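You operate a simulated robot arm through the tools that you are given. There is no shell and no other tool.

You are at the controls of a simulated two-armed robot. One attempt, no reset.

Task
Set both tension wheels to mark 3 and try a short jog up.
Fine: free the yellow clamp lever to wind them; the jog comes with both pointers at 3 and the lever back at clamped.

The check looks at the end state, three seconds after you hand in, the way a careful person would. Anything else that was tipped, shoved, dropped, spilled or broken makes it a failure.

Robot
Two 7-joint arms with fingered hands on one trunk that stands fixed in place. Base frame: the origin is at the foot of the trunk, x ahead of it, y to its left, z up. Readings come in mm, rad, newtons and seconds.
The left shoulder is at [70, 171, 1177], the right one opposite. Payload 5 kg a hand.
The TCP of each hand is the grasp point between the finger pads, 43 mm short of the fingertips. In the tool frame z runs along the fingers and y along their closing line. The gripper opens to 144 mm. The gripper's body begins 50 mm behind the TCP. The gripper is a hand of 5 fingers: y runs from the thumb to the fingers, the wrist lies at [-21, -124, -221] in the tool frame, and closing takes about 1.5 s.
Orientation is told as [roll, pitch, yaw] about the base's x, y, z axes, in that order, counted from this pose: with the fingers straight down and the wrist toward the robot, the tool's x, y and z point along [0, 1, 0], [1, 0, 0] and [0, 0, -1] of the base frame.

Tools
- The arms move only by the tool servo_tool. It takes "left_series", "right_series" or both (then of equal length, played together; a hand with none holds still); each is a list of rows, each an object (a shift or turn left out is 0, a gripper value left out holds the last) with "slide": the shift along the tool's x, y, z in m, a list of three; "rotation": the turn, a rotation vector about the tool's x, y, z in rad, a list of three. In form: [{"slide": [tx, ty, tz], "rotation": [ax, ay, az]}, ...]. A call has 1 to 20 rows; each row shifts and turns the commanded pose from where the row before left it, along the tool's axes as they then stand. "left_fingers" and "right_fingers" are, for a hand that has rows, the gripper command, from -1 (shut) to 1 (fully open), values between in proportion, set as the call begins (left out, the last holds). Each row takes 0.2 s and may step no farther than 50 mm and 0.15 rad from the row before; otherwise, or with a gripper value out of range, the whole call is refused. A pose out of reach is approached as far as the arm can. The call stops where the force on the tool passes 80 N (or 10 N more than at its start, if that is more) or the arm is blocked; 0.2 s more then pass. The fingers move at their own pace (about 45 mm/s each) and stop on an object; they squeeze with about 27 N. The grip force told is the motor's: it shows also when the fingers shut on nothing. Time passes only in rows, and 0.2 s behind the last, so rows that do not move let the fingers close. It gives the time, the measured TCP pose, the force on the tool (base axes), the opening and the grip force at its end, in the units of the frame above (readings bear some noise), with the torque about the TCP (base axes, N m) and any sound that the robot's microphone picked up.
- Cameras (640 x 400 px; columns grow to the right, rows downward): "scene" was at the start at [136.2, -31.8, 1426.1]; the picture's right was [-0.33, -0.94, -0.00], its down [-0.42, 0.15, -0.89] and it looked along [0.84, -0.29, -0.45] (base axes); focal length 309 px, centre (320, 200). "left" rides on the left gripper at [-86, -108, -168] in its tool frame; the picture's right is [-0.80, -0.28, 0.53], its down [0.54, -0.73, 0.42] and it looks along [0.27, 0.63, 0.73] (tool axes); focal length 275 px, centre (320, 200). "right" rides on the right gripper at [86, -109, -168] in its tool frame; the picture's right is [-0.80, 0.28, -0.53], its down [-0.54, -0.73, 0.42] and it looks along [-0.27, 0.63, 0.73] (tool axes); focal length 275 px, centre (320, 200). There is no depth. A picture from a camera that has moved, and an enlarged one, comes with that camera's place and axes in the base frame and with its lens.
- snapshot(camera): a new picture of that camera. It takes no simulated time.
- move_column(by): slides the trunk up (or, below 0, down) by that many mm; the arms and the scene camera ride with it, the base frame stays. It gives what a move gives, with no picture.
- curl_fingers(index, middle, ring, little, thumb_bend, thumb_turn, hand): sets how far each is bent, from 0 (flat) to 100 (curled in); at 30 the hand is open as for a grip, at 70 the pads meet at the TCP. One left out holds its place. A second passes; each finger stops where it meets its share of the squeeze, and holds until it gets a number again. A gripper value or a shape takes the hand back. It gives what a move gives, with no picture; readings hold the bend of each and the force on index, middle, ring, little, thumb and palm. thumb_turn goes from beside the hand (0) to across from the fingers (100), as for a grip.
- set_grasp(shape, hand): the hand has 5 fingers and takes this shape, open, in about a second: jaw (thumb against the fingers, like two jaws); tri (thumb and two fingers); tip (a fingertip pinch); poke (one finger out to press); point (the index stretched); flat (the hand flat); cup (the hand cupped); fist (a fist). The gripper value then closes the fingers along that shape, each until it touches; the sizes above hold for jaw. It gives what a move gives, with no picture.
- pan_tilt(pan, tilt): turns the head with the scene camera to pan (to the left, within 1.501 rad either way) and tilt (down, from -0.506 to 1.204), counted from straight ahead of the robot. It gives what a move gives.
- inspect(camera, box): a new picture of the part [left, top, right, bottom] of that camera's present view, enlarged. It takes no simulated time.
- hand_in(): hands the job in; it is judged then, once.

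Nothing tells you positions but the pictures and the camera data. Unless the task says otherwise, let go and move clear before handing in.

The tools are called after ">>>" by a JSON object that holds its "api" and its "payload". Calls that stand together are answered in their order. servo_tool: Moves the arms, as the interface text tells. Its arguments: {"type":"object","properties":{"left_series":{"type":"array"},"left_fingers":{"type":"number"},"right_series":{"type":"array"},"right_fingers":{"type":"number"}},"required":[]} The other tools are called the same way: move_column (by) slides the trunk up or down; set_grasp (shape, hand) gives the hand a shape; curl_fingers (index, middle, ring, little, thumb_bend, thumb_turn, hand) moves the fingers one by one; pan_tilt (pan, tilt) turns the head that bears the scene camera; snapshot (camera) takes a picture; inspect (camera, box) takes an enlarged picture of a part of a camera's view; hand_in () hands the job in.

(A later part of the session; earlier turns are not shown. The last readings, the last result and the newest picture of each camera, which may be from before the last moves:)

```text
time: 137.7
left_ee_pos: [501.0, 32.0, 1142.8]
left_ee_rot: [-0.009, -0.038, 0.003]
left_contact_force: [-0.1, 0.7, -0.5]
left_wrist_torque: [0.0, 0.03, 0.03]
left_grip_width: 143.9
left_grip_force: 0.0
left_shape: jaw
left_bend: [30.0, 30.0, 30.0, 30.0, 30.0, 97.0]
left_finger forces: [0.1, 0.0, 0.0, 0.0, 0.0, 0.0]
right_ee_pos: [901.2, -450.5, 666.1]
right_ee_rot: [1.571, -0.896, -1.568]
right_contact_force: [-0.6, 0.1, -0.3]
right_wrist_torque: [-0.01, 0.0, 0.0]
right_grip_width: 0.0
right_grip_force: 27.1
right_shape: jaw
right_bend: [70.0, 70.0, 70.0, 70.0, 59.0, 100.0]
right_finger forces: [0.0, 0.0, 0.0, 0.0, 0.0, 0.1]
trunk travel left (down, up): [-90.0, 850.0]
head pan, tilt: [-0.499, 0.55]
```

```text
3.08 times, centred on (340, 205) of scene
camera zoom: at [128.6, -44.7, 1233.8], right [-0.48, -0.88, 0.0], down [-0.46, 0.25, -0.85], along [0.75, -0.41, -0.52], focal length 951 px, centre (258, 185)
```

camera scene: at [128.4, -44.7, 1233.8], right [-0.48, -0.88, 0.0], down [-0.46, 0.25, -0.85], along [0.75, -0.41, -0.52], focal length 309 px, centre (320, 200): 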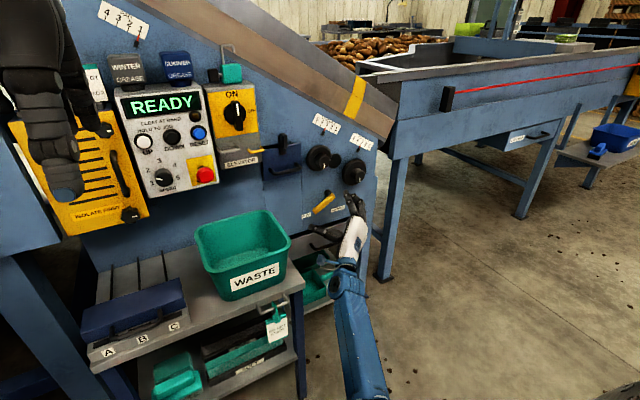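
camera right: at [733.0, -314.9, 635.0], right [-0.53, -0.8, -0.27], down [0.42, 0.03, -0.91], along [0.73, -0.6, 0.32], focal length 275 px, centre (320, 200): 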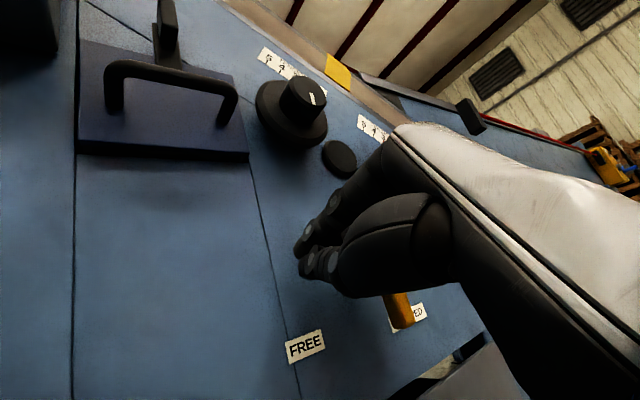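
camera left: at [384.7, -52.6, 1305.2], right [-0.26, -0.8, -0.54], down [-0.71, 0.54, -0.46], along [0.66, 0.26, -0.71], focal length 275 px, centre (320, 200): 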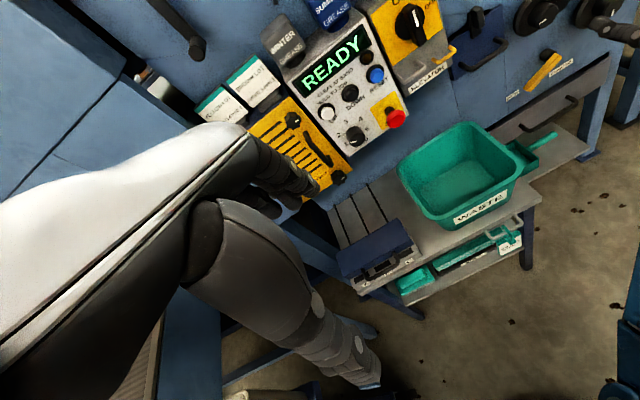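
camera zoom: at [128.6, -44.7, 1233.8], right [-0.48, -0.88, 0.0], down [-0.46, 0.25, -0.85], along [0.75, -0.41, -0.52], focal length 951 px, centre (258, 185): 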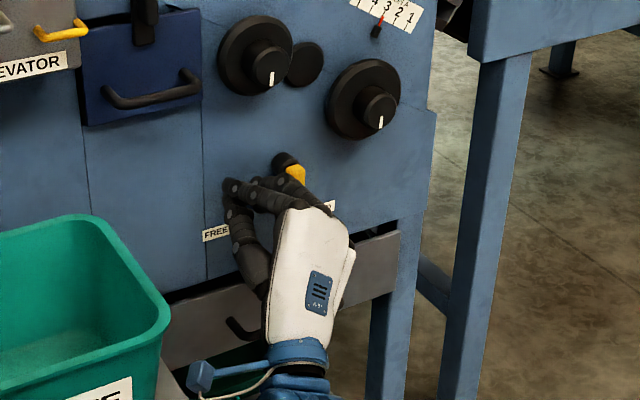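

The lever has swung back almost to vertical, over CLAMPED. I'll press it gently further right until it meets its stop.

>>> {"api": "servo_tool", "payload": {"right_series": [{"slide": [-0.0045, 0.0005, 0]}, {"slide": [-0.0045, 0.0005, 0]}, {}]}}

>>> {"api": "snapshot", "payload": {"camera": "right"}}

>>> {"api": "inspect", "payload": {"camera": "left", "box": [480, 0, 640, 110]}}

```text
time: 138.5
left_ee_pos: [500.3, 32.3, 1141.9]
left_ee_rot: [-0.008, -0.041, 0.004]
left_contact_force: [0.0, 0.6, -0.2]
left_wrist_torque: [0.0, 0.0, -0.01]
left_grip_width: 143.9
left_grip_force: 0.0
left_shape: jaw
left_bend: [30.0, 30.0, 30.0, 30.0, 30.0, 97.0]
left_finger forces: [0.0, 0.1, 0.0, 0.0, 0.0, 0.0]
right_ee_pos: [902.7, -457.1, 662.9]
right_ee_rot: [1.574, -0.897, -1.571]
right_contact_force: [-0.1, 0.9, 0.2]
right_wrist_torque: [0.04, -0.03, -0.02]
right_grip_width: 0.0
right_grip_force: 27.0
right_shape: jaw
right_bend: [70.0, 70.0, 70.0, 70.0, 59.0, 100.0]
right_finger forces: [0.1, 0.0, 0.0, 0.1, 0.0, 0.0]
trunk travel left (down, up): [-90.0, 850.0]
head pan, tilt: [-0.499, 0.55]
```

```text
taken
camera right: at [733.3, -322.0, 630.4], right [-0.53, -0.8, -0.28], down [0.42, 0.03, -0.91], along [0.73, -0.6, 0.32], focal length 275 px, centre (320, 200)
```

right: 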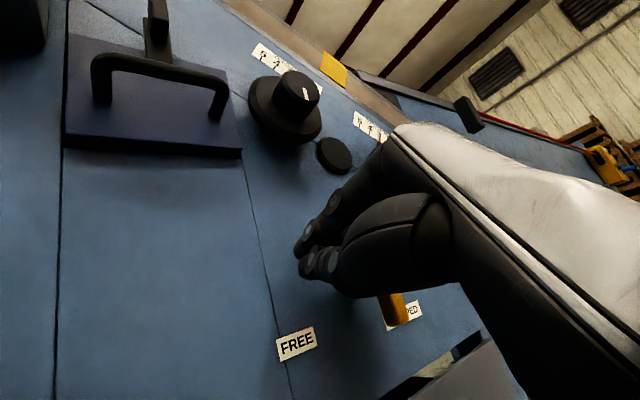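

```text
3.64 times, centred on (560, 55) of left
camera zoom: at [384.7, -52.5, 1305.2], right [-0.26, -0.8, -0.54], down [-0.71, 0.54, -0.46], along [0.66, 0.26, -0.71], focal length 1001 px, centre (-553, 727)
```

zoom: 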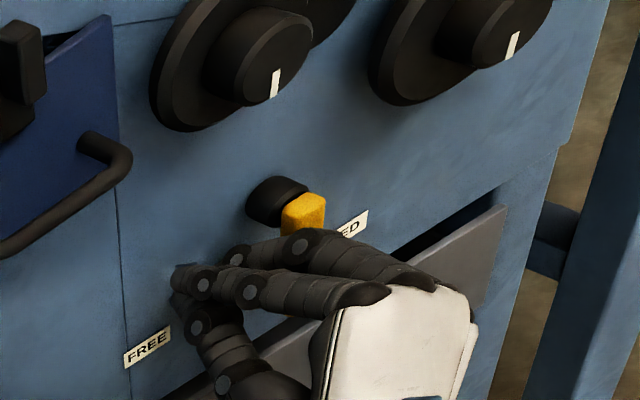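

The lever's tip is at about y=-529, essentially vertical as at the start. One more small press to confirm it's against the clamped stop.

>>> {"api": "servo_tool", "payload": {"right_series": [{"slide": [-0.004, 0.0025, 0]}, {"slide": [-0.004, 0.0025, 0]}, {}]}}

>>> {"api": "snapshot", "payload": {"camera": "right"}}

```text
time: 139.3
left_ee_pos: [500.7, 33.6, 1145.0]
left_ee_rot: [-0.007, -0.042, 0.003]
left_contact_force: [-0.3, -0.4, 0.2]
left_wrist_torque: [-0.02, -0.02, -0.02]
left_grip_width: 144.1
left_grip_force: 0.0
left_shape: jaw
left_bend: [30.0, 30.0, 30.0, 30.0, 30.0, 97.0]
left_finger forces: [0.1, 0.0, 0.0, 0.1, 0.0, 0.0]
right_ee_pos: [901.6, -464.7, 661.3]
right_ee_rot: [1.571, -0.899, -1.569]
right_contact_force: [-3.5, 11.2, 2.5]
right_wrist_torque: [0.15, 0.05, -0.06]
right_grip_width: 0.1
right_grip_force: 27.5
right_shape: jaw
right_bend: [70.0, 70.0, 70.0, 70.0, 59.0, 100.0]
right_finger forces: [0.1, 0.0, 7.4, 4.5, 0.0, 0.0]
trunk travel left (down, up): [-90.0, 850.0]
head pan, tilt: [-0.499, 0.55]
```

```text
taken
camera right: at [733.5, -329.6, 629.8], right [-0.53, -0.8, -0.27], down [0.42, 0.03, -0.91], along [0.73, -0.6, 0.32], focal length 275 px, centre (320, 200)
```

right: 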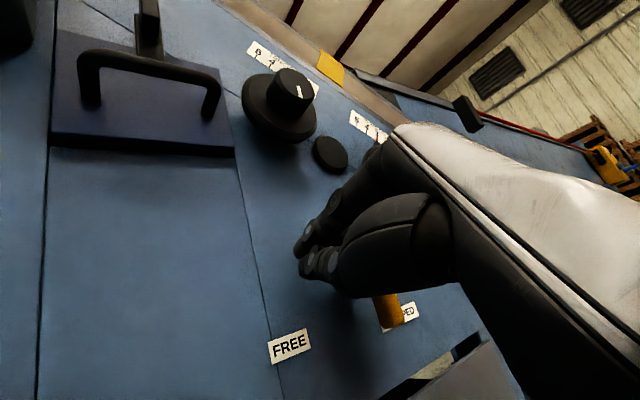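

The force rose to 11 N, so the lever is hard against its clamped stop. I'll ease off and back straight out.

>>> {"api": "servo_tool", "payload": {"right_series": [{"slide": [0.008, -0.003, 0]}, {"slide": [0, 0, -0.025]}, {"slide": [0, 0, -0.03]}, {"slide": [0, 0, -0.03]}, {}]}}

>>> {"api": "snapshot", "payload": {"camera": "right"}}

>>> {"api": "snapshot", "payload": {"camera": "scene"}}

```text
time: 140.5
left_ee_pos: [500.7, 31.5, 1143.5]
left_ee_rot: [-0.008, -0.041, 0.004]
left_contact_force: [0.5, -0.3, 0.0]
left_wrist_torque: [0.01, -0.01, -0.02]
left_grip_width: 143.8
left_grip_force: 0.1
left_shape: jaw
left_bend: [30.0, 30.0, 30.0, 30.0, 30.0, 97.0]
left_finger forces: [0.1, 0.0, 0.1, 0.0, 0.0, 0.0]
right_ee_pos: [815.7, -458.7, 663.0]
right_ee_rot: [1.572, -0.898, -1.572]
right_contact_force: [-0.5, 0.5, -0.6]
right_wrist_torque: [0.0, -0.04, 0.0]
right_grip_width: 0.0
right_grip_force: 27.2
right_shape: jaw
right_bend: [70.0, 70.0, 70.0, 70.0, 59.0, 100.0]
right_finger forces: [0.0, 0.0, 0.1, 0.0, 0.1, 0.0]
trunk travel left (down, up): [-90.0, 850.0]
head pan, tilt: [-0.499, 0.55]
```

```text
taken
camera right: at [648.2, -323.4, 631.0], right [-0.53, -0.8, -0.28], down [0.42, 0.03, -0.91], along [0.73, -0.6, 0.32], focal length 275 px, centre (320, 200)
```

right: 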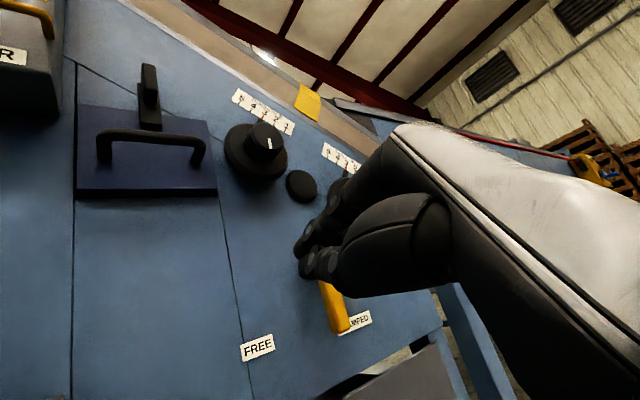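

```text
taken
camera scene: at [128.8, -44.5, 1233.7], right [-0.48, -0.88, 0.0], down [-0.46, 0.25, -0.85], along [0.75, -0.41, -0.52], focal length 309 px, centre (320, 200)
```

scene: 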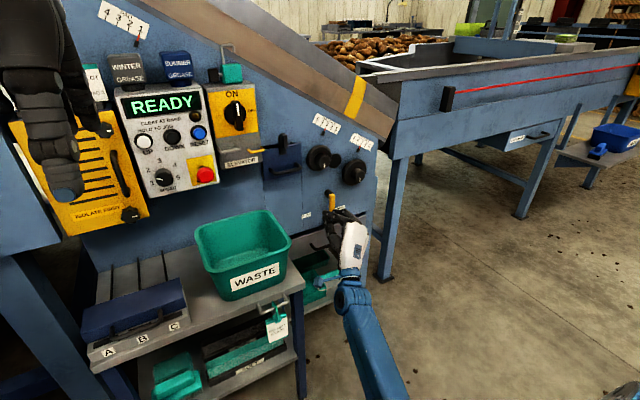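

The lever is back at CLAMPED. Now I'll bring the right hand clear to the right, then raise the trunk so the left arm can reach the UP button with its elbow well above the bin.

>>> {"api": "servo_tool", "payload": {"right_series": [{"slide": [-0.006, 0.02, -0.025]}, {"slide": [-0.0131, 0.0317, -0.02]}, {"slide": [-0.0131, 0.0317, -0.0167]}, {"slide": [-0.0131, 0.0317, -0.0167]}, {"slide": [-0.0131, 0.0317, -0.0167]}, {"slide": [-0.0131, 0.0317, -0.0167]}, {}]}}

>>> {"api": "inspect", "payload": {"camera": "scene", "box": [290, 110, 390, 230]}}

>>> {"api": "inspect", "payload": {"camera": "left", "box": [500, 0, 640, 110]}}

```text
time: 142.1
left_ee_pos: [502.0, 32.0, 1143.5]
left_ee_rot: [-0.008, -0.04, 0.003]
left_contact_force: [-0.2, 0.8, -0.5]
left_wrist_torque: [0.03, 0.04, -0.02]
left_grip_width: 144.0
left_grip_force: 0.1
left_shape: jaw
left_bend: [30.0, 30.0, 30.0, 30.0, 30.0, 97.0]
left_finger forces: [0.1, 0.1, 0.1, 0.0, 0.0, 0.0]
right_ee_pos: [704.2, -626.4, 760.3]
right_ee_rot: [1.573, -0.896, -1.567]
right_contact_force: [1.6, 0.4, -0.1]
right_wrist_torque: [0.01, 0.0, 0.01]
right_grip_width: 0.1
right_grip_force: 27.2
right_shape: jaw
right_bend: [70.0, 70.0, 70.0, 70.0, 59.0, 100.0]
right_finger forces: [0.1, 0.0, 0.0, 0.1, 0.0, 0.1]
trunk travel left (down, up): [-90.0, 850.0]
head pan, tilt: [-0.499, 0.55]
```

```text
3.33 times, centred on (340, 170) of scene
camera zoom: at [128.7, -44.2, 1233.8], right [-0.48, -0.88, 0.0], down [-0.46, 0.25, -0.85], along [0.75, -0.41, -0.52], focal length 1030 px, centre (253, 300)
```

zoom: 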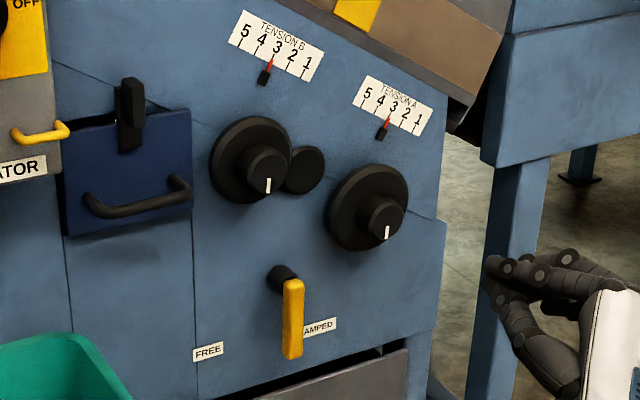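

```text
3.64 times, centred on (570, 55) of left
camera zoom: at [385.0, -52.2, 1305.1], right [-0.26, -0.8, -0.54], down [-0.71, 0.54, -0.46], along [0.65, 0.26, -0.71], focal length 1001 px, centre (-589, 727)
```

zoom: 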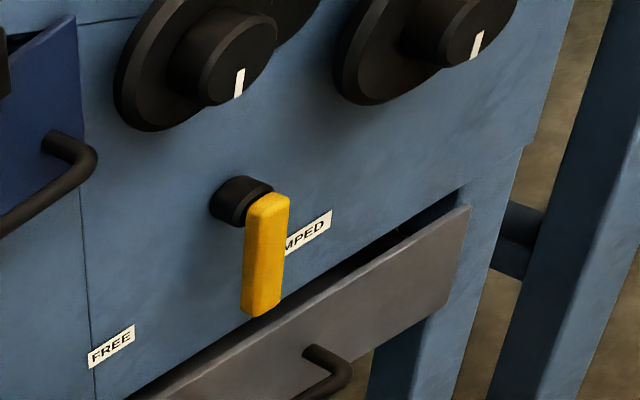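

Lever at CLAMPED and both pointers at 3. Raising the trunk now.

>>> {"api": "move_column", "payload": {"by": 150}}

>>> {"api": "move_column", "payload": {"by": 130}}

>>> {"api": "pan_tilt", "payload": {"pan": -0.1, "tilt": 0.6}}

>>> {"api": "snapshot", "payload": {"camera": "scene"}}

>>> {"api": "snapshot", "payload": {"camera": "left"}}

```text
time: 143.8
left_ee_pos: [500.4, 33.2, 1293.6]
left_ee_rot: [-0.008, -0.039, 0.003]
left_contact_force: [-0.4, -0.4, 0.1]
left_wrist_torque: [0.0, 0.01, 0.02]
left_grip_width: 144.0
left_grip_force: 0.1
left_shape: jaw
left_bend: [30.0, 30.0, 30.0, 30.0, 30.0, 97.0]
left_finger forces: [0.0, 0.1, 0.0, 0.1, 0.0, 0.1]
right_ee_pos: [703.6, -627.5, 908.2]
right_ee_rot: [1.572, -0.897, -1.571]
right_contact_force: [0.1, -0.3, -0.2]
right_wrist_torque: [0.02, 0.0, 0.01]
right_grip_width: 0.1
right_grip_force: 26.8
right_shape: jaw
right_bend: [70.0, 70.0, 70.0, 70.0, 59.0, 100.0]
right_finger forces: [0.1, 0.0, 0.0, 0.0, 0.1, 0.0]
trunk travel left (down, up): [-240.0, 700.0]
head pan, tilt: [-0.499, 0.55]
```

```text
time: 145.4
left_ee_pos: [501.4, 32.2, 1424.3]
left_ee_rot: [-0.008, -0.041, 0.002]
left_contact_force: [-0.2, 0.3, 0.0]
left_wrist_torque: [0.01, 0.06, -0.02]
left_grip_width: 144.0
left_grip_force: 0.1
left_shape: jaw
left_bend: [30.0, 30.0, 30.0, 30.0, 30.0, 97.0]
left_finger forces: [0.0, 0.0, 0.1, 0.0, 0.0, 0.0]
right_ee_pos: [704.0, -626.6, 1038.3]
right_ee_rot: [1.574, -0.897, -1.571]
right_contact_force: [0.4, 0.3, 0.0]
right_wrist_torque: [-0.02, 0.0, 0.01]
right_grip_width: 0.0
right_grip_force: 27.0
right_shape: jaw
right_bend: [70.0, 70.0, 70.0, 70.0, 59.0, 100.0]
right_finger forces: [0.0, 0.0, 0.0, 0.0, 0.0, 0.1]
trunk travel left (down, up): [-370.0, 570.0]
head pan, tilt: [-0.499, 0.55]
```

```text
time: 146.3
left_ee_pos: [500.9, 32.7, 1423.8]
left_ee_rot: [-0.007, -0.04, 0.003]
left_contact_force: [1.2, 0.0, 0.7]
left_wrist_torque: [-0.04, 0.03, 0.02]
left_grip_width: 144.0
left_grip_force: 0.2
left_shape: jaw
left_bend: [30.0, 30.0, 30.0, 30.0, 30.0, 97.0]
left_finger forces: [0.1, 0.0, 0.0, 0.0, 0.0, 0.0]
right_ee_pos: [704.0, -626.6, 1037.8]
right_ee_rot: [1.573, -0.896, -1.571]
right_contact_force: [-0.1, -0.2, 0.3]
right_wrist_torque: [-0.05, 0.01, 0.02]
right_grip_width: 0.1
right_grip_force: 26.8
right_shape: jaw
right_bend: [70.0, 70.0, 70.0, 70.0, 59.0, 100.0]
right_finger forces: [0.0, 0.0, 0.0, 0.1, 0.0, 0.0]
trunk travel left (down, up): [-370.0, 570.0]
head pan, tilt: [-0.099, 0.6]
```

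```text
taken
camera scene: at [137.5, -10.5, 1509.3], right [-0.1, -0.99, 0.0], down [-0.56, 0.06, -0.83], along [0.82, -0.08, -0.56], focal length 309 px, centre (320, 200)
```

scene: 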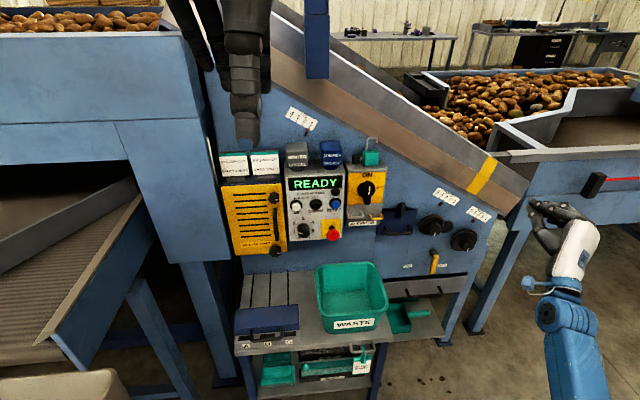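

```text
taken
camera left: at [384.6, -52.7, 1585.2], right [-0.26, -0.8, -0.54], down [-0.71, 0.54, -0.46], along [0.66, 0.26, -0.71], focal length 275 px, centre (320, 200)
```

left: 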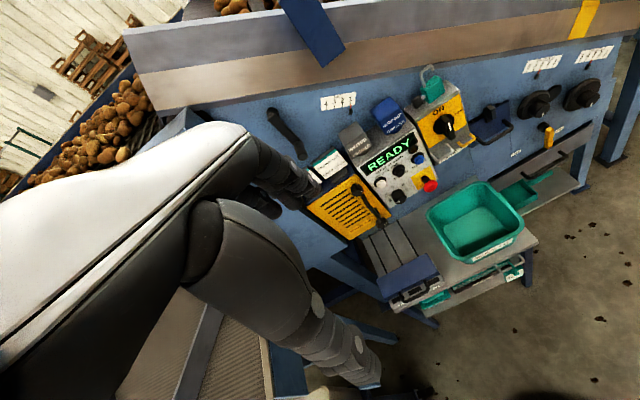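

Clear view of everything. I'll shape the left hand for poking, then bring it forward and begin pitching the fingers toward the panel.

>>> {"api": "set_grasp", "payload": {"hand": "left", "shape": "poke"}}

>>> {"api": "servo_tool", "payload": {"left_series": [{"slide": [-0.008, 0.03, 0.0]}, {"slide": [-0.008, 0.03, 0.0]}, {"slide": [-0.008, 0.03, 0.0]}, {"slide": [-0.008, 0.03, 0.0]}, {"slide": [-0.008, 0.03, 0.0]}, {"rotation": [-0.1, 0, 0]}, {"rotation": [-0.1, 0, 0]}, {"rotation": [-0.1, 0, 0]}, {"rotation": [-0.1, 0, 0]}, {"rotation": [-0.1, 0, 0]}, {"rotation": [-0.1, 0, 0]}, {}]}}

>>> {"api": "snapshot", "payload": {"camera": "scene"}}

>>> {"api": "snapshot", "payload": {"camera": "left"}}

```text
time: 147.2
left_ee_pos: [500.4, 31.9, 1423.5]
left_ee_rot: [-0.008, -0.041, 0.004]
left_contact_force: [-0.9, 0.4, 0.1]
left_wrist_torque: [-0.02, -0.03, -0.02]
left_grip_width: 0.0
left_grip_force: 0.0
left_shape: poke
left_bend: [70.0, 70.0, 99.0, 99.0, 100.0, 100.0]
left_finger forces: [0.1, 0.1, 0.0, 0.0, 0.1, 0.1]
right_ee_pos: [703.7, -625.7, 1038.0]
right_ee_rot: [1.571, -0.897, -1.572]
right_contact_force: [0.3, 0.3, 0.3]
right_wrist_torque: [0.02, -0.01, 0.0]
right_grip_width: 0.0
right_grip_force: 27.1
right_shape: jaw
right_bend: [70.0, 70.0, 70.0, 70.0, 59.0, 100.0]
right_finger forces: [0.0, 0.1, 0.1, 0.1, 0.0, 0.1]
trunk travel left (down, up): [-370.0, 570.0]
head pan, tilt: [-0.099, 0.6]
```

```text
time: 149.8
left_ee_pos: [650.5, -7.5, 1430.6]
left_ee_rot: [-0.011, -0.643, 0.009]
left_contact_force: [-0.2, -0.5, -0.1]
left_wrist_torque: [-0.02, 0.03, -0.01]
left_grip_width: 0.0
left_grip_force: 0.1
left_shape: poke
left_bend: [70.0, 70.0, 99.0, 99.0, 100.0, 100.0]
left_finger forces: [0.0, 0.0, 0.0, 0.1, 0.0, 0.1]
right_ee_pos: [703.8, -626.4, 1038.9]
right_ee_rot: [1.573, -0.898, -1.571]
right_contact_force: [1.1, -0.7, 0.8]
right_wrist_torque: [0.02, 0.02, -0.02]
right_grip_width: 0.0
right_grip_force: 27.0
right_shape: jaw
right_bend: [70.0, 70.0, 70.0, 70.0, 59.0, 100.0]
right_finger forces: [0.1, 0.0, 0.0, 0.1, 0.0, 0.0]
trunk travel left (down, up): [-370.0, 570.0]
head pan, tilt: [-0.099, 0.6]
```

```text
taken
camera scene: at [137.4, -10.5, 1509.3], right [-0.1, -1.0, 0.0], down [-0.56, 0.06, -0.82], along [0.82, -0.08, -0.57], focal length 309 px, centre (320, 200)
```

scene: 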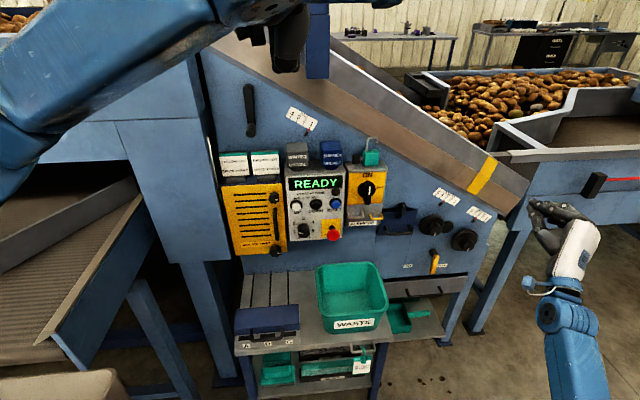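

```text
taken
camera left: at [462.5, -93.3, 1497.9], right [0.09, -0.8, -0.59], down [-0.33, 0.54, -0.78], along [0.94, 0.27, -0.21], focal length 275 px, centre (320, 200)
```

left: 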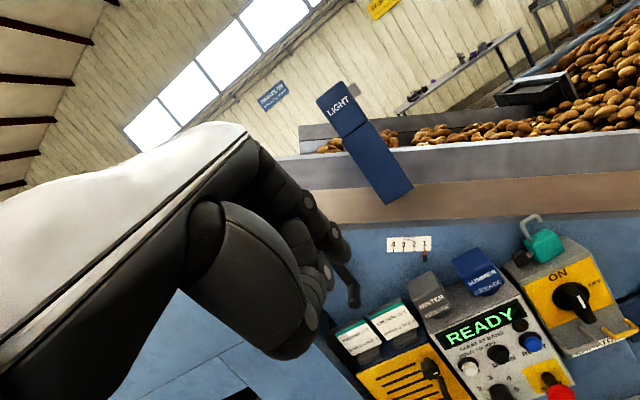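

The arm is tracking well. I'll look closely at the poke shape to see which fingertip will touch.

>>> {"api": "inspect", "payload": {"camera": "left", "box": [180, 130, 400, 370]}}

>>> {"api": "inspect", "payload": {"camera": "left", "box": [400, 240, 600, 400]}}

```text
1.67 times, centred on (290, 250) of left
camera zoom: at [462.5, -93.3, 1497.9], right [0.09, -0.8, -0.59], down [-0.33, 0.54, -0.78], along [0.94, 0.27, -0.21], focal length 459 px, centre (370, 117)
```

zoom: 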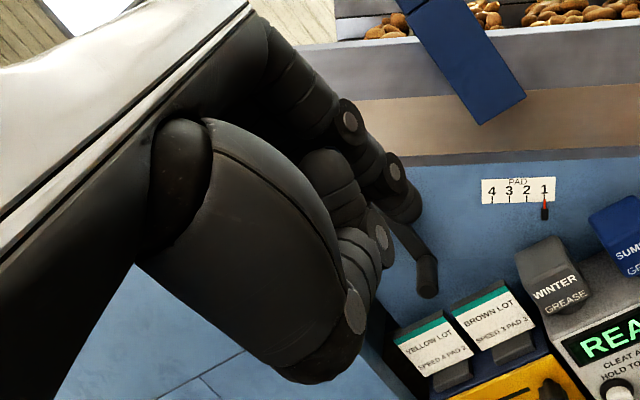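

```text
2.50 times, centred on (500, 320) of left
camera zoom: at [462.5, -93.3, 1497.9], right [0.09, -0.8, -0.59], down [-0.33, 0.54, -0.78], along [0.94, 0.27, -0.21], focal length 688 px, centre (-130, -100)
```

zoom: 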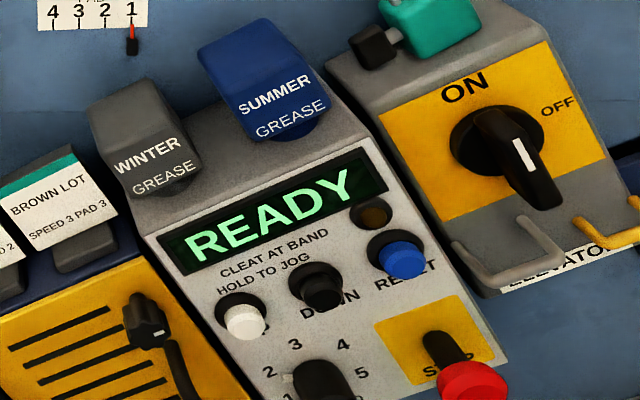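

UP is the white button, with DOWN, RESET, STOP and the SPEED knob nearby, so I want one narrow fingertip. I'll curl the middle finger away so only the index is out.

>>> {"api": "curl_fingers", "payload": {"hand": "left", "middle": 100}}

>>> {"api": "inspect", "payload": {"camera": "left", "box": [240, 130, 400, 300]}}

```text
time: 150.8
left_ee_pos: [651.4, -7.9, 1431.5]
left_ee_rot: [-0.009, -0.64, 0.009]
left_contact_force: [0.5, 0.2, -0.2]
left_wrist_torque: [0.02, -0.02, 0.02]
left_grip_width: 48.8
left_grip_force: 0.0
left_shape: fingers
left_bend: [70.0, 100.0, 99.0, 99.0, 100.0, 100.0]
left_finger forces: [0.1, 0.0, 0.0, 0.1, 0.1, 0.0]
right_ee_pos: [703.4, -625.7, 1038.8]
right_ee_rot: [1.573, -0.898, -1.57]
right_contact_force: [0.2, -0.2, -0.7]
right_wrist_torque: [0.0, 0.01, -0.01]
right_grip_width: 0.2
right_grip_force: 27.4
right_shape: jaw
right_bend: [70.0, 70.0, 70.0, 70.0, 59.0, 100.0]
right_finger forces: [0.0, 0.1, 0.0, 0.0, 0.0, 0.0]
trunk travel left (down, up): [-370.0, 570.0]
head pan, tilt: [-0.099, 0.6]
```

```text
2.35 times, centred on (320, 215) of left
camera zoom: at [462.8, -93.2, 1497.9], right [0.09, -0.8, -0.59], down [-0.33, 0.53, -0.78], along [0.94, 0.27, -0.21], focal length 648 px, centre (320, 165)
```

zoom: 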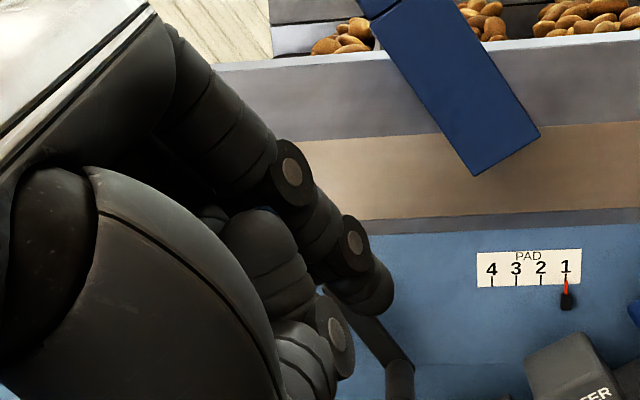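

Now a single index fingertip sticks out, about on the hand's axis. UP is at roughly [855, -13, 1000]. I'll lower the left hand in front of the control box, well clear of it.

>>> {"api": "servo_tool", "payload": {"left_series": [{"slide": [0.0007, -0.0204, 0.0346]}, {"slide": [0.0007, -0.0204, 0.0346]}, {"slide": [0.0007, -0.0204, 0.0346]}, {"slide": [0.0007, -0.0204, 0.0346]}, {"slide": [0.0007, -0.0204, 0.0346]}, {}]}}

>>> {"api": "servo_tool", "payload": {"left_series": [{"rotation": [-0.08, 0, 0]}, {"rotation": [-0.08, 0, 0]}, {"rotation": [-0.08, 0, 0]}, {"rotation": [-0.08, 0, 0]}, {"rotation": [-0.08, 0, 0]}, {"rotation": [-0.08, 0, 0]}, {}]}}

>>> {"api": "snapshot", "payload": {"camera": "scene"}}

>>> {"api": "snapshot", "payload": {"camera": "left"}}

```text
time: 152.2
left_ee_pos: [672.9, -6.7, 1230.3]
left_ee_rot: [-0.011, -0.642, 0.007]
left_contact_force: [-0.1, -0.9, 0.3]
left_wrist_torque: [0.03, -0.01, 0.0]
left_grip_width: 48.6
left_grip_force: 0.1
left_shape: fingers
left_bend: [70.0, 100.0, 99.0, 99.0, 100.0, 100.0]
left_finger forces: [0.1, 0.0, 0.0, 0.0, 0.1, 0.0]
right_ee_pos: [703.2, -626.5, 1038.8]
right_ee_rot: [1.573, -0.896, -1.571]
right_contact_force: [0.2, -0.1, 0.4]
right_wrist_torque: [0.01, -0.01, -0.01]
right_grip_width: 0.0
right_grip_force: 27.2
right_shape: jaw
right_bend: [70.0, 70.0, 70.0, 70.0, 59.0, 100.0]
right_finger forces: [0.0, 0.0, 0.0, 0.0, 0.0, 0.0]
trunk travel left (down, up): [-370.0, 570.0]
head pan, tilt: [-0.099, 0.6]
```

```text
time: 153.8
left_ee_pos: [672.6, -5.3, 1229.9]
left_ee_rot: [-0.021, -1.12, 0.022]
left_contact_force: [0.6, -0.7, -0.4]
left_wrist_torque: [-0.01, 0.02, 0.01]
left_grip_width: 48.6
left_grip_force: 0.0
left_shape: fingers
left_bend: [70.0, 100.0, 99.0, 99.0, 100.0, 100.0]
left_finger forces: [0.0, 0.1, 0.0, 0.0, 0.1, 0.0]
right_ee_pos: [704.5, -625.7, 1038.3]
right_ee_rot: [1.572, -0.896, -1.569]
right_contact_force: [0.0, 0.6, -0.4]
right_wrist_torque: [-0.04, 0.03, 0.0]
right_grip_width: 0.1
right_grip_force: 27.1
right_shape: jaw
right_bend: [70.0, 70.0, 70.0, 70.0, 59.0, 100.0]
right_finger forces: [0.0, 0.0, 0.0, 0.0, 0.0, 0.0]
trunk travel left (down, up): [-370.0, 570.0]
head pan, tilt: [-0.099, 0.6]
```

```text
taken
camera scene: at [137.8, -10.4, 1509.3], right [-0.1, -1.0, 0.0], down [-0.56, 0.06, -0.82], along [0.82, -0.08, -0.57], focal length 309 px, centre (320, 200)
```

scene: 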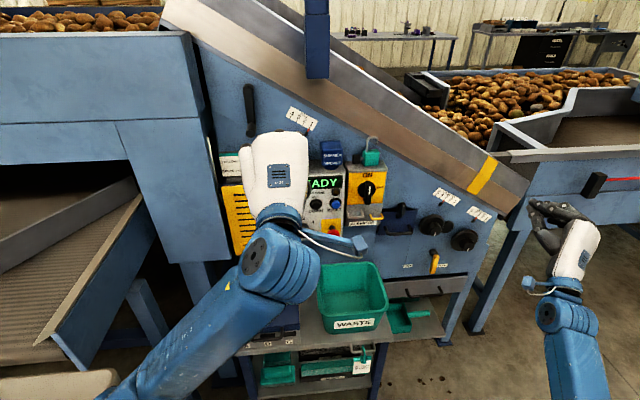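

```text
taken
camera left: at [473.6, -92.6, 1204.4], right [0.36, -0.8, -0.48], down [0.06, 0.54, -0.84], along [0.93, 0.27, 0.24], focal length 275 px, centre (320, 200)
```

left: 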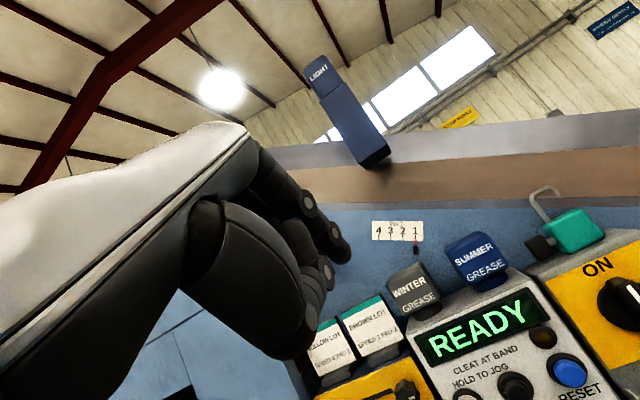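

The left hand is in front of the control box. Before lowering more, I'll check the left elbow against the bin.

>>> {"api": "pan_tilt", "payload": {"pan": 0.5, "tilt": 0.95}}

>>> {"api": "snapshot", "payload": {"camera": "scene"}}

```text
time: 154.8
left_ee_pos: [671.7, -5.6, 1230.4]
left_ee_rot: [-0.018, -1.122, 0.021]
left_contact_force: [-0.3, -0.2, -0.2]
left_wrist_torque: [0.03, 0.01, 0.0]
left_grip_width: 48.7
left_grip_force: 0.1
left_shape: fingers
left_bend: [70.0, 100.0, 99.0, 99.0, 100.0, 100.0]
left_finger forces: [0.0, 0.0, 0.1, 0.0, 0.0, 0.0]
right_ee_pos: [702.9, -626.1, 1038.8]
right_ee_rot: [1.573, -0.896, -1.571]
right_contact_force: [0.4, -0.6, -0.8]
right_wrist_torque: [0.0, -0.01, 0.0]
right_grip_width: 0.1
right_grip_force: 26.8
right_shape: jaw
right_bend: [70.0, 70.0, 70.0, 70.0, 59.0, 100.0]
right_finger forces: [0.1, 0.0, 0.0, 0.1, 0.1, 0.0]
trunk travel left (down, up): [-370.0, 570.0]
head pan, tilt: [0.499, 0.949]
```

```text
taken
camera scene: at [113.5, 33.1, 1480.9], right [0.48, -0.88, 0.0], down [-0.71, -0.39, -0.58], along [0.51, 0.28, -0.81], focal length 309 px, centre (320, 200)
```

scene: 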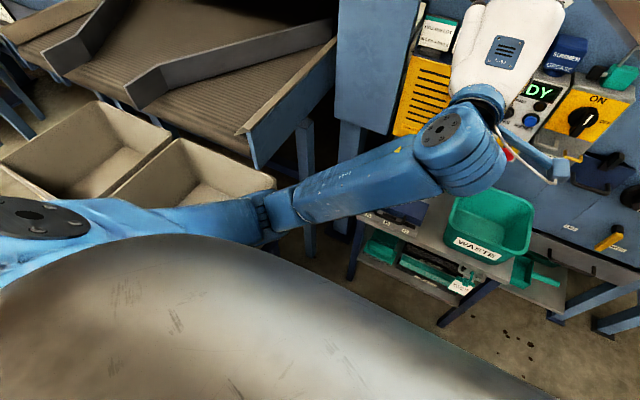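

The left elbow is about 6-7 cm above the bin rim now; lowering the hand would drop it. I'll raise the trunk another 90 mm so the elbow stays high as the hand goes down.

>>> {"api": "move_column", "payload": {"by": 90}}

>>> {"api": "servo_tool", "payload": {"left_series": [{"slide": [0, -0.02, 0.009]}, {"slide": [0, -0.032, 0.0155]}, {"slide": [0, -0.032, 0.0155]}, {"slide": [0, -0.032, 0.0155]}, {"rotation": [-0.08, 0, 0]}, {"rotation": [-0.08, 0, 0]}, {"rotation": [-0.08, 0, 0]}, {}]}}

>>> {"api": "snapshot", "payload": {"camera": "scene"}}

>>> {"api": "snapshot", "payload": {"camera": "left"}}

```text
time: 156.0
left_ee_pos: [672.6, -5.6, 1319.8]
left_ee_rot: [-0.019, -1.12, 0.022]
left_contact_force: [-0.2, -0.1, -0.2]
left_wrist_torque: [0.0, -0.04, 0.0]
left_grip_width: 48.8
left_grip_force: 0.0
left_shape: fingers
left_bend: [70.0, 100.0, 99.0, 99.0, 100.0, 100.0]
left_finger forces: [0.0, 0.0, 0.0, 0.1, 0.0, 0.0]
right_ee_pos: [703.8, -625.7, 1128.2]
right_ee_rot: [1.571, -0.896, -1.57]
right_contact_force: [0.3, -0.2, -0.1]
right_wrist_torque: [0.04, 0.0, 0.02]
right_grip_width: 0.1
right_grip_force: 27.0
right_shape: jaw
right_bend: [70.0, 70.0, 70.0, 70.0, 59.0, 100.0]
right_finger forces: [0.1, 0.0, 0.1, 0.0, 0.0, 0.0]
trunk travel left (down, up): [-460.0, 480.0]
head pan, tilt: [0.499, 0.949]
```

```text
time: 157.8
left_ee_pos: [671.1, -7.3, 1191.1]
left_ee_rot: [-0.041, -1.358, 0.041]
left_contact_force: [-1.2, 0.0, 0.1]
left_wrist_torque: [0.0, -0.04, -0.01]
left_grip_width: 48.6
left_grip_force: 0.1
left_shape: fingers
left_bend: [70.0, 100.0, 99.0, 99.0, 100.0, 100.0]
left_finger forces: [0.1, 0.0, 0.0, 0.0, 0.0, 0.0]
right_ee_pos: [703.7, -626.6, 1129.0]
right_ee_rot: [1.572, -0.898, -1.57]
right_contact_force: [-1.0, -0.6, -0.3]
right_wrist_torque: [-0.01, 0.02, -0.02]
right_grip_width: 0.0
right_grip_force: 26.9
right_shape: jaw
right_bend: [70.0, 70.0, 70.0, 70.0, 59.0, 100.0]
right_finger forces: [0.1, 0.0, 0.0, 0.1, 0.0, 0.0]
trunk travel left (down, up): [-460.0, 480.0]
head pan, tilt: [0.499, 0.949]
```

```text
taken
camera scene: at [113.6, 33.4, 1570.9], right [0.48, -0.88, 0.0], down [-0.71, -0.39, -0.58], along [0.51, 0.28, -0.81], focal length 309 px, centre (320, 200)
```

scene: 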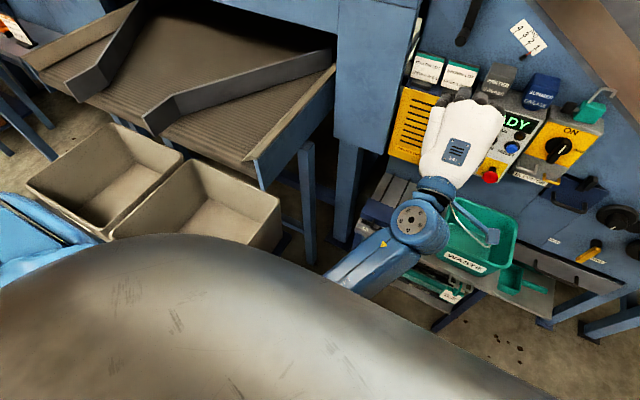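

```text
taken
camera left: at [484.5, -93.7, 1119.3], right [0.47, -0.8, -0.38], down [0.26, 0.54, -0.8], along [0.85, 0.27, 0.46], focal length 275 px, centre (320, 200)
```

left: 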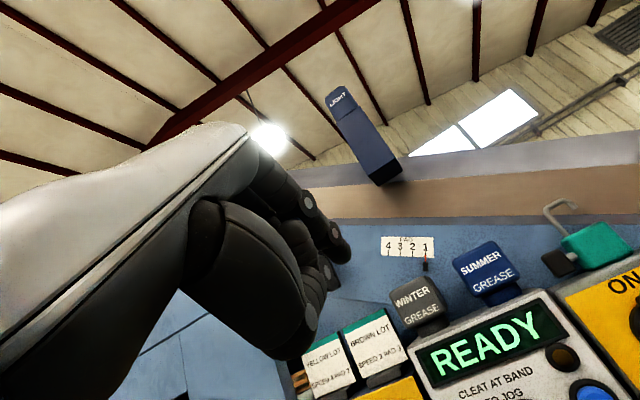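

The arm configuration is fine and the elbow is clear of the bin. I'll level the finger and lower to button height, still about 10 cm short of the panel.

>>> {"api": "servo_tool", "payload": {"left_series": [{"rotation": [-0.071, 0, 0]}, {"rotation": [-0.071, 0, 0]}, {"rotation": [-0.071, 0, 0]}, {"slide": [0.001, -0.036, 0.006]}, {"slide": [0.001, -0.036, 0.006]}, {"slide": [0.001, -0.036, 0.006]}, {"slide": [0.001, -0.036, 0.006]}, {"slide": [0.001, -0.036, 0.006]}, {}]}}

>>> {"api": "snapshot", "payload": {"camera": "left"}}

>>> {"api": "pan_tilt", "payload": {"pan": -0.05, "tilt": 0.75}}

>>> {"api": "snapshot", "payload": {"camera": "scene"}}

```text
time: 159.8
left_ee_pos: [702.0, -5.3, 1010.5]
left_ee_rot: [-1.892, -1.561, 1.895]
left_contact_force: [0.5, -0.2, 0.1]
left_wrist_torque: [0.01, -0.01, 0.01]
left_grip_width: 48.5
left_grip_force: 0.0
left_shape: fingers
left_bend: [70.0, 100.0, 99.0, 99.0, 100.0, 100.0]
left_finger forces: [0.0, 0.1, 0.1, 0.1, 0.0, 0.1]
right_ee_pos: [704.1, -626.3, 1129.5]
right_ee_rot: [1.571, -0.897, -1.572]
right_contact_force: [-0.4, 0.1, -0.9]
right_wrist_torque: [0.0, 0.02, -0.02]
right_grip_width: 0.2
right_grip_force: 26.6
right_shape: jaw
right_bend: [70.0, 70.0, 70.0, 70.0, 59.0, 100.0]
right_finger forces: [0.1, 0.1, 0.0, 0.0, 0.0, 0.1]
trunk travel left (down, up): [-460.0, 480.0]
head pan, tilt: [0.499, 0.949]
```

```text
taken
camera left: at [534.4, -91.9, 901.6], right [0.54, -0.8, -0.28], down [0.42, 0.54, -0.73], along [0.73, 0.27, 0.63], focal length 275 px, centre (320, 200)
```

left: 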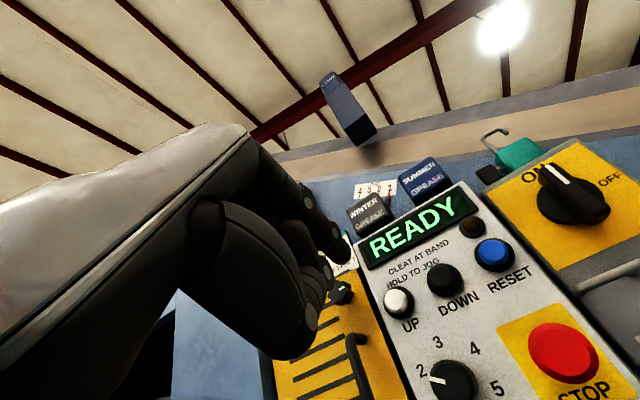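

```text
time: 160.8
left_ee_pos: [701.3, -3.7, 1011.8]
left_ee_rot: [-1.834, -1.563, 1.834]
left_contact_force: [0.6, -0.2, 0.3]
left_wrist_torque: [0.0, 0.02, 0.0]
left_grip_width: 48.6
left_grip_force: 0.2
left_shape: fingers
left_bend: [70.0, 100.0, 99.0, 99.0, 100.0, 100.0]
left_finger forces: [0.1, 0.0, 0.0, 0.0, 0.0, 0.0]
right_ee_pos: [704.2, -626.6, 1128.9]
right_ee_rot: [1.573, -0.898, -1.57]
right_contact_force: [1.0, 0.5, -0.5]
right_wrist_torque: [0.04, -0.04, -0.03]
right_grip_width: 0.0
right_grip_force: 26.9
right_shape: jaw
right_bend: [70.0, 70.0, 70.0, 70.0, 59.0, 100.0]
right_finger forces: [0.0, 0.0, 0.1, 0.0, 0.1, 0.0]
trunk travel left (down, up): [-460.0, 480.0]
head pan, tilt: [-0.051, 0.75]
```

```text
taken
camera scene: at [132.3, -5.8, 1586.4], right [-0.05, -1.0, 0.0], down [-0.68, 0.03, -0.73], along [0.73, -0.04, -0.68], focal length 309 px, centre (320, 200)
```

scene: 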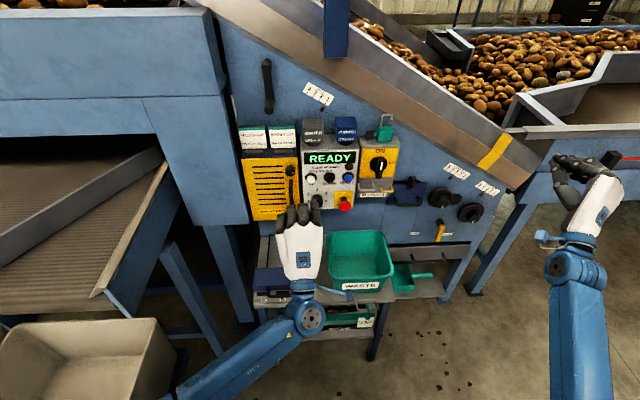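

The finger is level in front of the box and UP is clearly visible. I'll zoom in to locate my fingertip and the button relative to each other.

>>> {"api": "inspect", "payload": {"camera": "left", "box": [280, 170, 460, 330]}}

>>> {"api": "inspect", "payload": {"camera": "scene", "box": [260, 140, 380, 240]}}

```text
2.50 times, centred on (370, 250) of left
camera zoom: at [534.7, -91.9, 901.7], right [0.54, -0.8, -0.28], down [0.42, 0.54, -0.73], along [0.73, 0.27, 0.63], focal length 688 px, centre (195, 75)
```

zoom: 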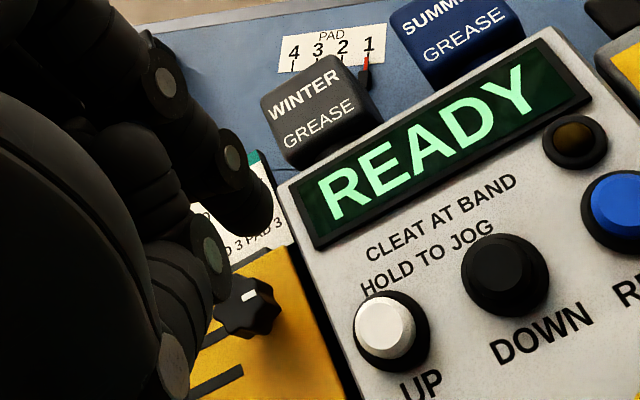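

```text
4.00 times, centred on (320, 190) of scene
camera zoom: at [132.3, -5.8, 1586.4], right [-0.05, -1.0, 0.0], down [-0.68, 0.03, -0.73], along [0.73, -0.04, -0.68], focal length 1236 px, centre (320, 240)
```

zoom: 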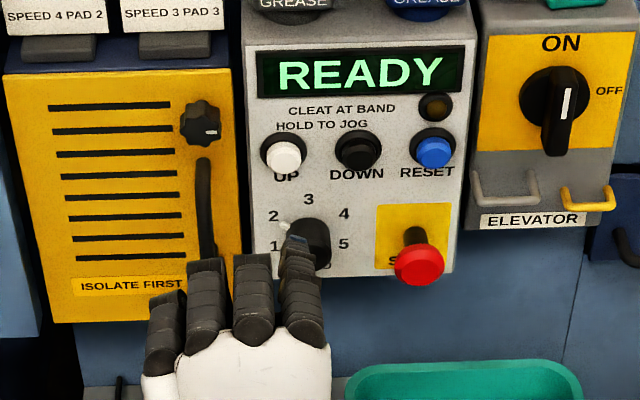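

The fingertip is about 18 mm too high and 4 mm right of UP. I'll correct that and approach to about 2 cm from the button.

>>> {"api": "servo_tool", "payload": {"left_series": [{"slide": [0.0045, -0.018, 0.01]}, {"slide": [0, 0, 0.03]}, {"slide": [0, 0, 0.03]}, {"slide": [0, 0, 0.02]}, {}]}}

>>> {"api": "inspect", "payload": {"camera": "left", "box": [260, 150, 460, 330]}}

>>> {"api": "inspect", "payload": {"camera": "scene", "box": [260, 140, 380, 240]}}

```text
time: 162.0
left_ee_pos: [792.0, 1.0, 993.5]
left_ee_rot: [-1.829, -1.562, 1.831]
left_contact_force: [-0.3, -0.7, 0.1]
left_wrist_torque: [-0.01, 0.01, 0.0]
left_grip_width: 48.3
left_grip_force: 0.1
left_shape: fingers
left_bend: [70.0, 100.0, 99.0, 99.0, 100.0, 100.0]
left_finger forces: [0.0, 0.1, 0.0, 0.0, 0.0, 0.0]
right_ee_pos: [703.9, -628.2, 1129.3]
right_ee_rot: [1.573, -0.898, -1.571]
right_contact_force: [0.6, 0.1, -0.4]
right_wrist_torque: [-0.01, 0.02, 0.0]
right_grip_width: 0.0
right_grip_force: 26.9
right_shape: jaw
right_bend: [70.0, 70.0, 70.0, 70.0, 59.0, 100.0]
right_finger forces: [0.0, 0.0, 0.0, 0.1, 0.1, 0.0]
trunk travel left (down, up): [-460.0, 480.0]
head pan, tilt: [-0.051, 0.75]
```

```text
2.22 times, centred on (360, 240) of left
camera zoom: at [624.2, -86.1, 884.0], right [0.54, -0.8, -0.28], down [0.42, 0.54, -0.73], along [0.73, 0.28, 0.63], focal length 612 px, centre (231, 111)
```

zoom: 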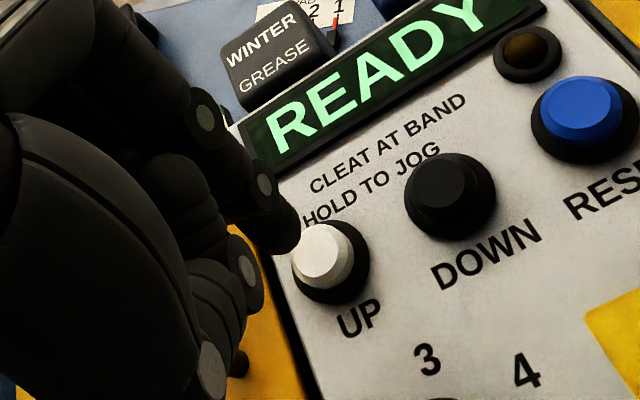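

```text
4.00 times, centred on (320, 190) of scene
camera zoom: at [131.9, -5.8, 1586.5], right [-0.05, -1.0, 0.0], down [-0.68, 0.03, -0.73], along [0.73, -0.04, -0.68], focal length 1236 px, centre (320, 240)
```

zoom: 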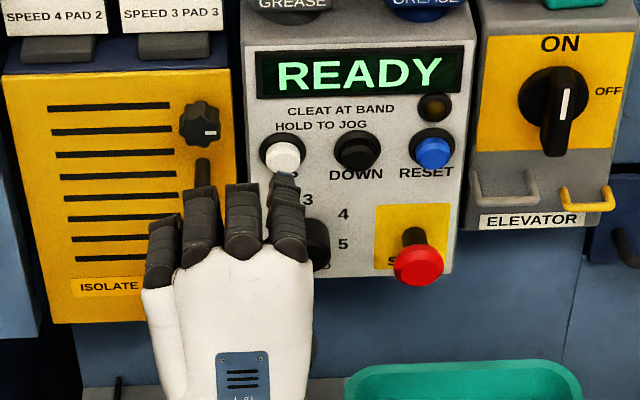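

The fingertip is lined up with UP and about 25 mm short. I'll close most of the gap.

>>> {"api": "servo_tool", "payload": {"left_series": [{"slide": [0, -0.003, 0.008]}, {"slide": [0, 0, 0.007]}, {}]}}

>>> {"api": "inspect", "payload": {"camera": "left", "box": [260, 150, 420, 310]}}

>>> {"api": "inspect", "payload": {"camera": "scene", "box": [280, 150, 350, 210]}}

```text
time: 162.8
left_ee_pos: [807.6, 2.2, 990.7]
left_ee_rot: [-1.815, -1.564, 1.819]
left_contact_force: [0.6, -0.8, 0.0]
left_wrist_torque: [0.02, -0.02, -0.03]
left_grip_width: 48.7
left_grip_force: 0.1
left_shape: fingers
left_bend: [70.0, 100.0, 99.0, 99.0, 100.0, 100.0]
left_finger forces: [0.0, 0.0, 0.0, 0.0, 0.1, 0.0]
right_ee_pos: [703.6, -626.3, 1128.7]
right_ee_rot: [1.572, -0.898, -1.571]
right_contact_force: [0.0, -0.2, 0.2]
right_wrist_torque: [0.02, -0.02, -0.04]
right_grip_width: 0.1
right_grip_force: 27.2
right_shape: jaw
right_bend: [70.0, 70.0, 70.0, 70.0, 59.0, 100.0]
right_finger forces: [0.0, 0.0, 0.0, 0.0, 0.0, 0.1]
trunk travel left (down, up): [-460.0, 480.0]
head pan, tilt: [-0.051, 0.75]
```

```text
2.50 times, centred on (340, 230) of left
camera zoom: at [639.3, -86.2, 880.5], right [0.54, -0.8, -0.28], down [0.42, 0.54, -0.73], along [0.73, 0.28, 0.63], focal length 688 px, centre (270, 125)
```

zoom: 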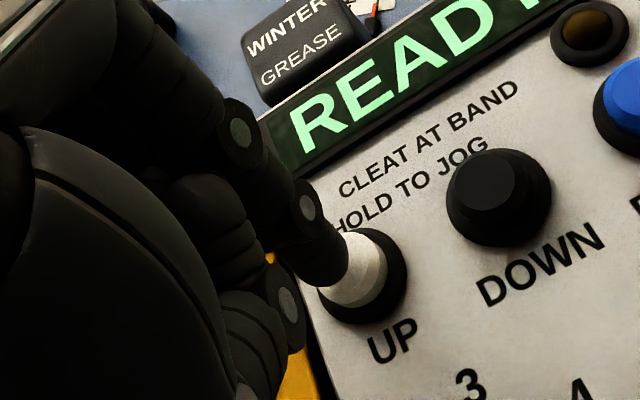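

```text
6.67 times, centred on (315, 180) of scene
camera zoom: at [132.3, -5.8, 1586.4], right [-0.05, -1.0, 0.0], down [-0.68, 0.03, -0.73], along [0.73, -0.04, -0.68], focal length 2061 px, centre (353, 333)
```

zoom: 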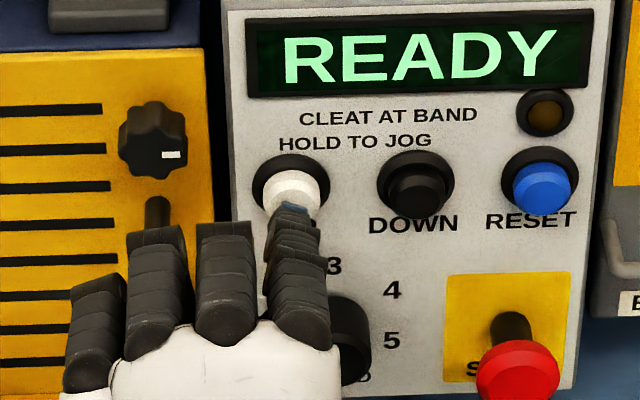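

Nearly touching. Before pressing, I'll check that the curled fingers are clear of the SPEED knob and other buttons.

>>> {"api": "snapshot", "payload": {"camera": "left"}}

>>> {"api": "snapshot", "payload": {"camera": "scene"}}

```text
taken
camera left: at [639.3, -86.2, 880.5], right [0.54, -0.8, -0.28], down [0.42, 0.54, -0.73], along [0.73, 0.28, 0.63], focal length 275 px, centre (320, 200)
```

left: 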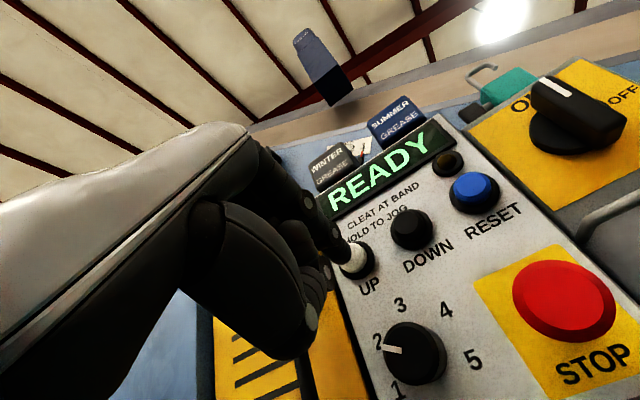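

```text
taken
camera scene: at [132.3, -5.8, 1586.4], right [-0.05, -1.0, 0.0], down [-0.68, 0.03, -0.73], along [0.73, -0.04, -0.68], focal length 309 px, centre (320, 200)
```

scene: 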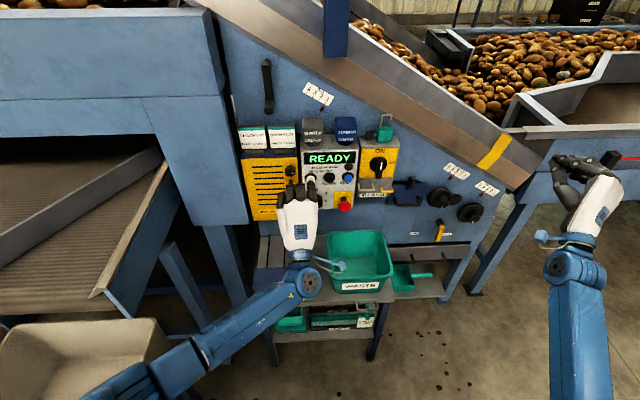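

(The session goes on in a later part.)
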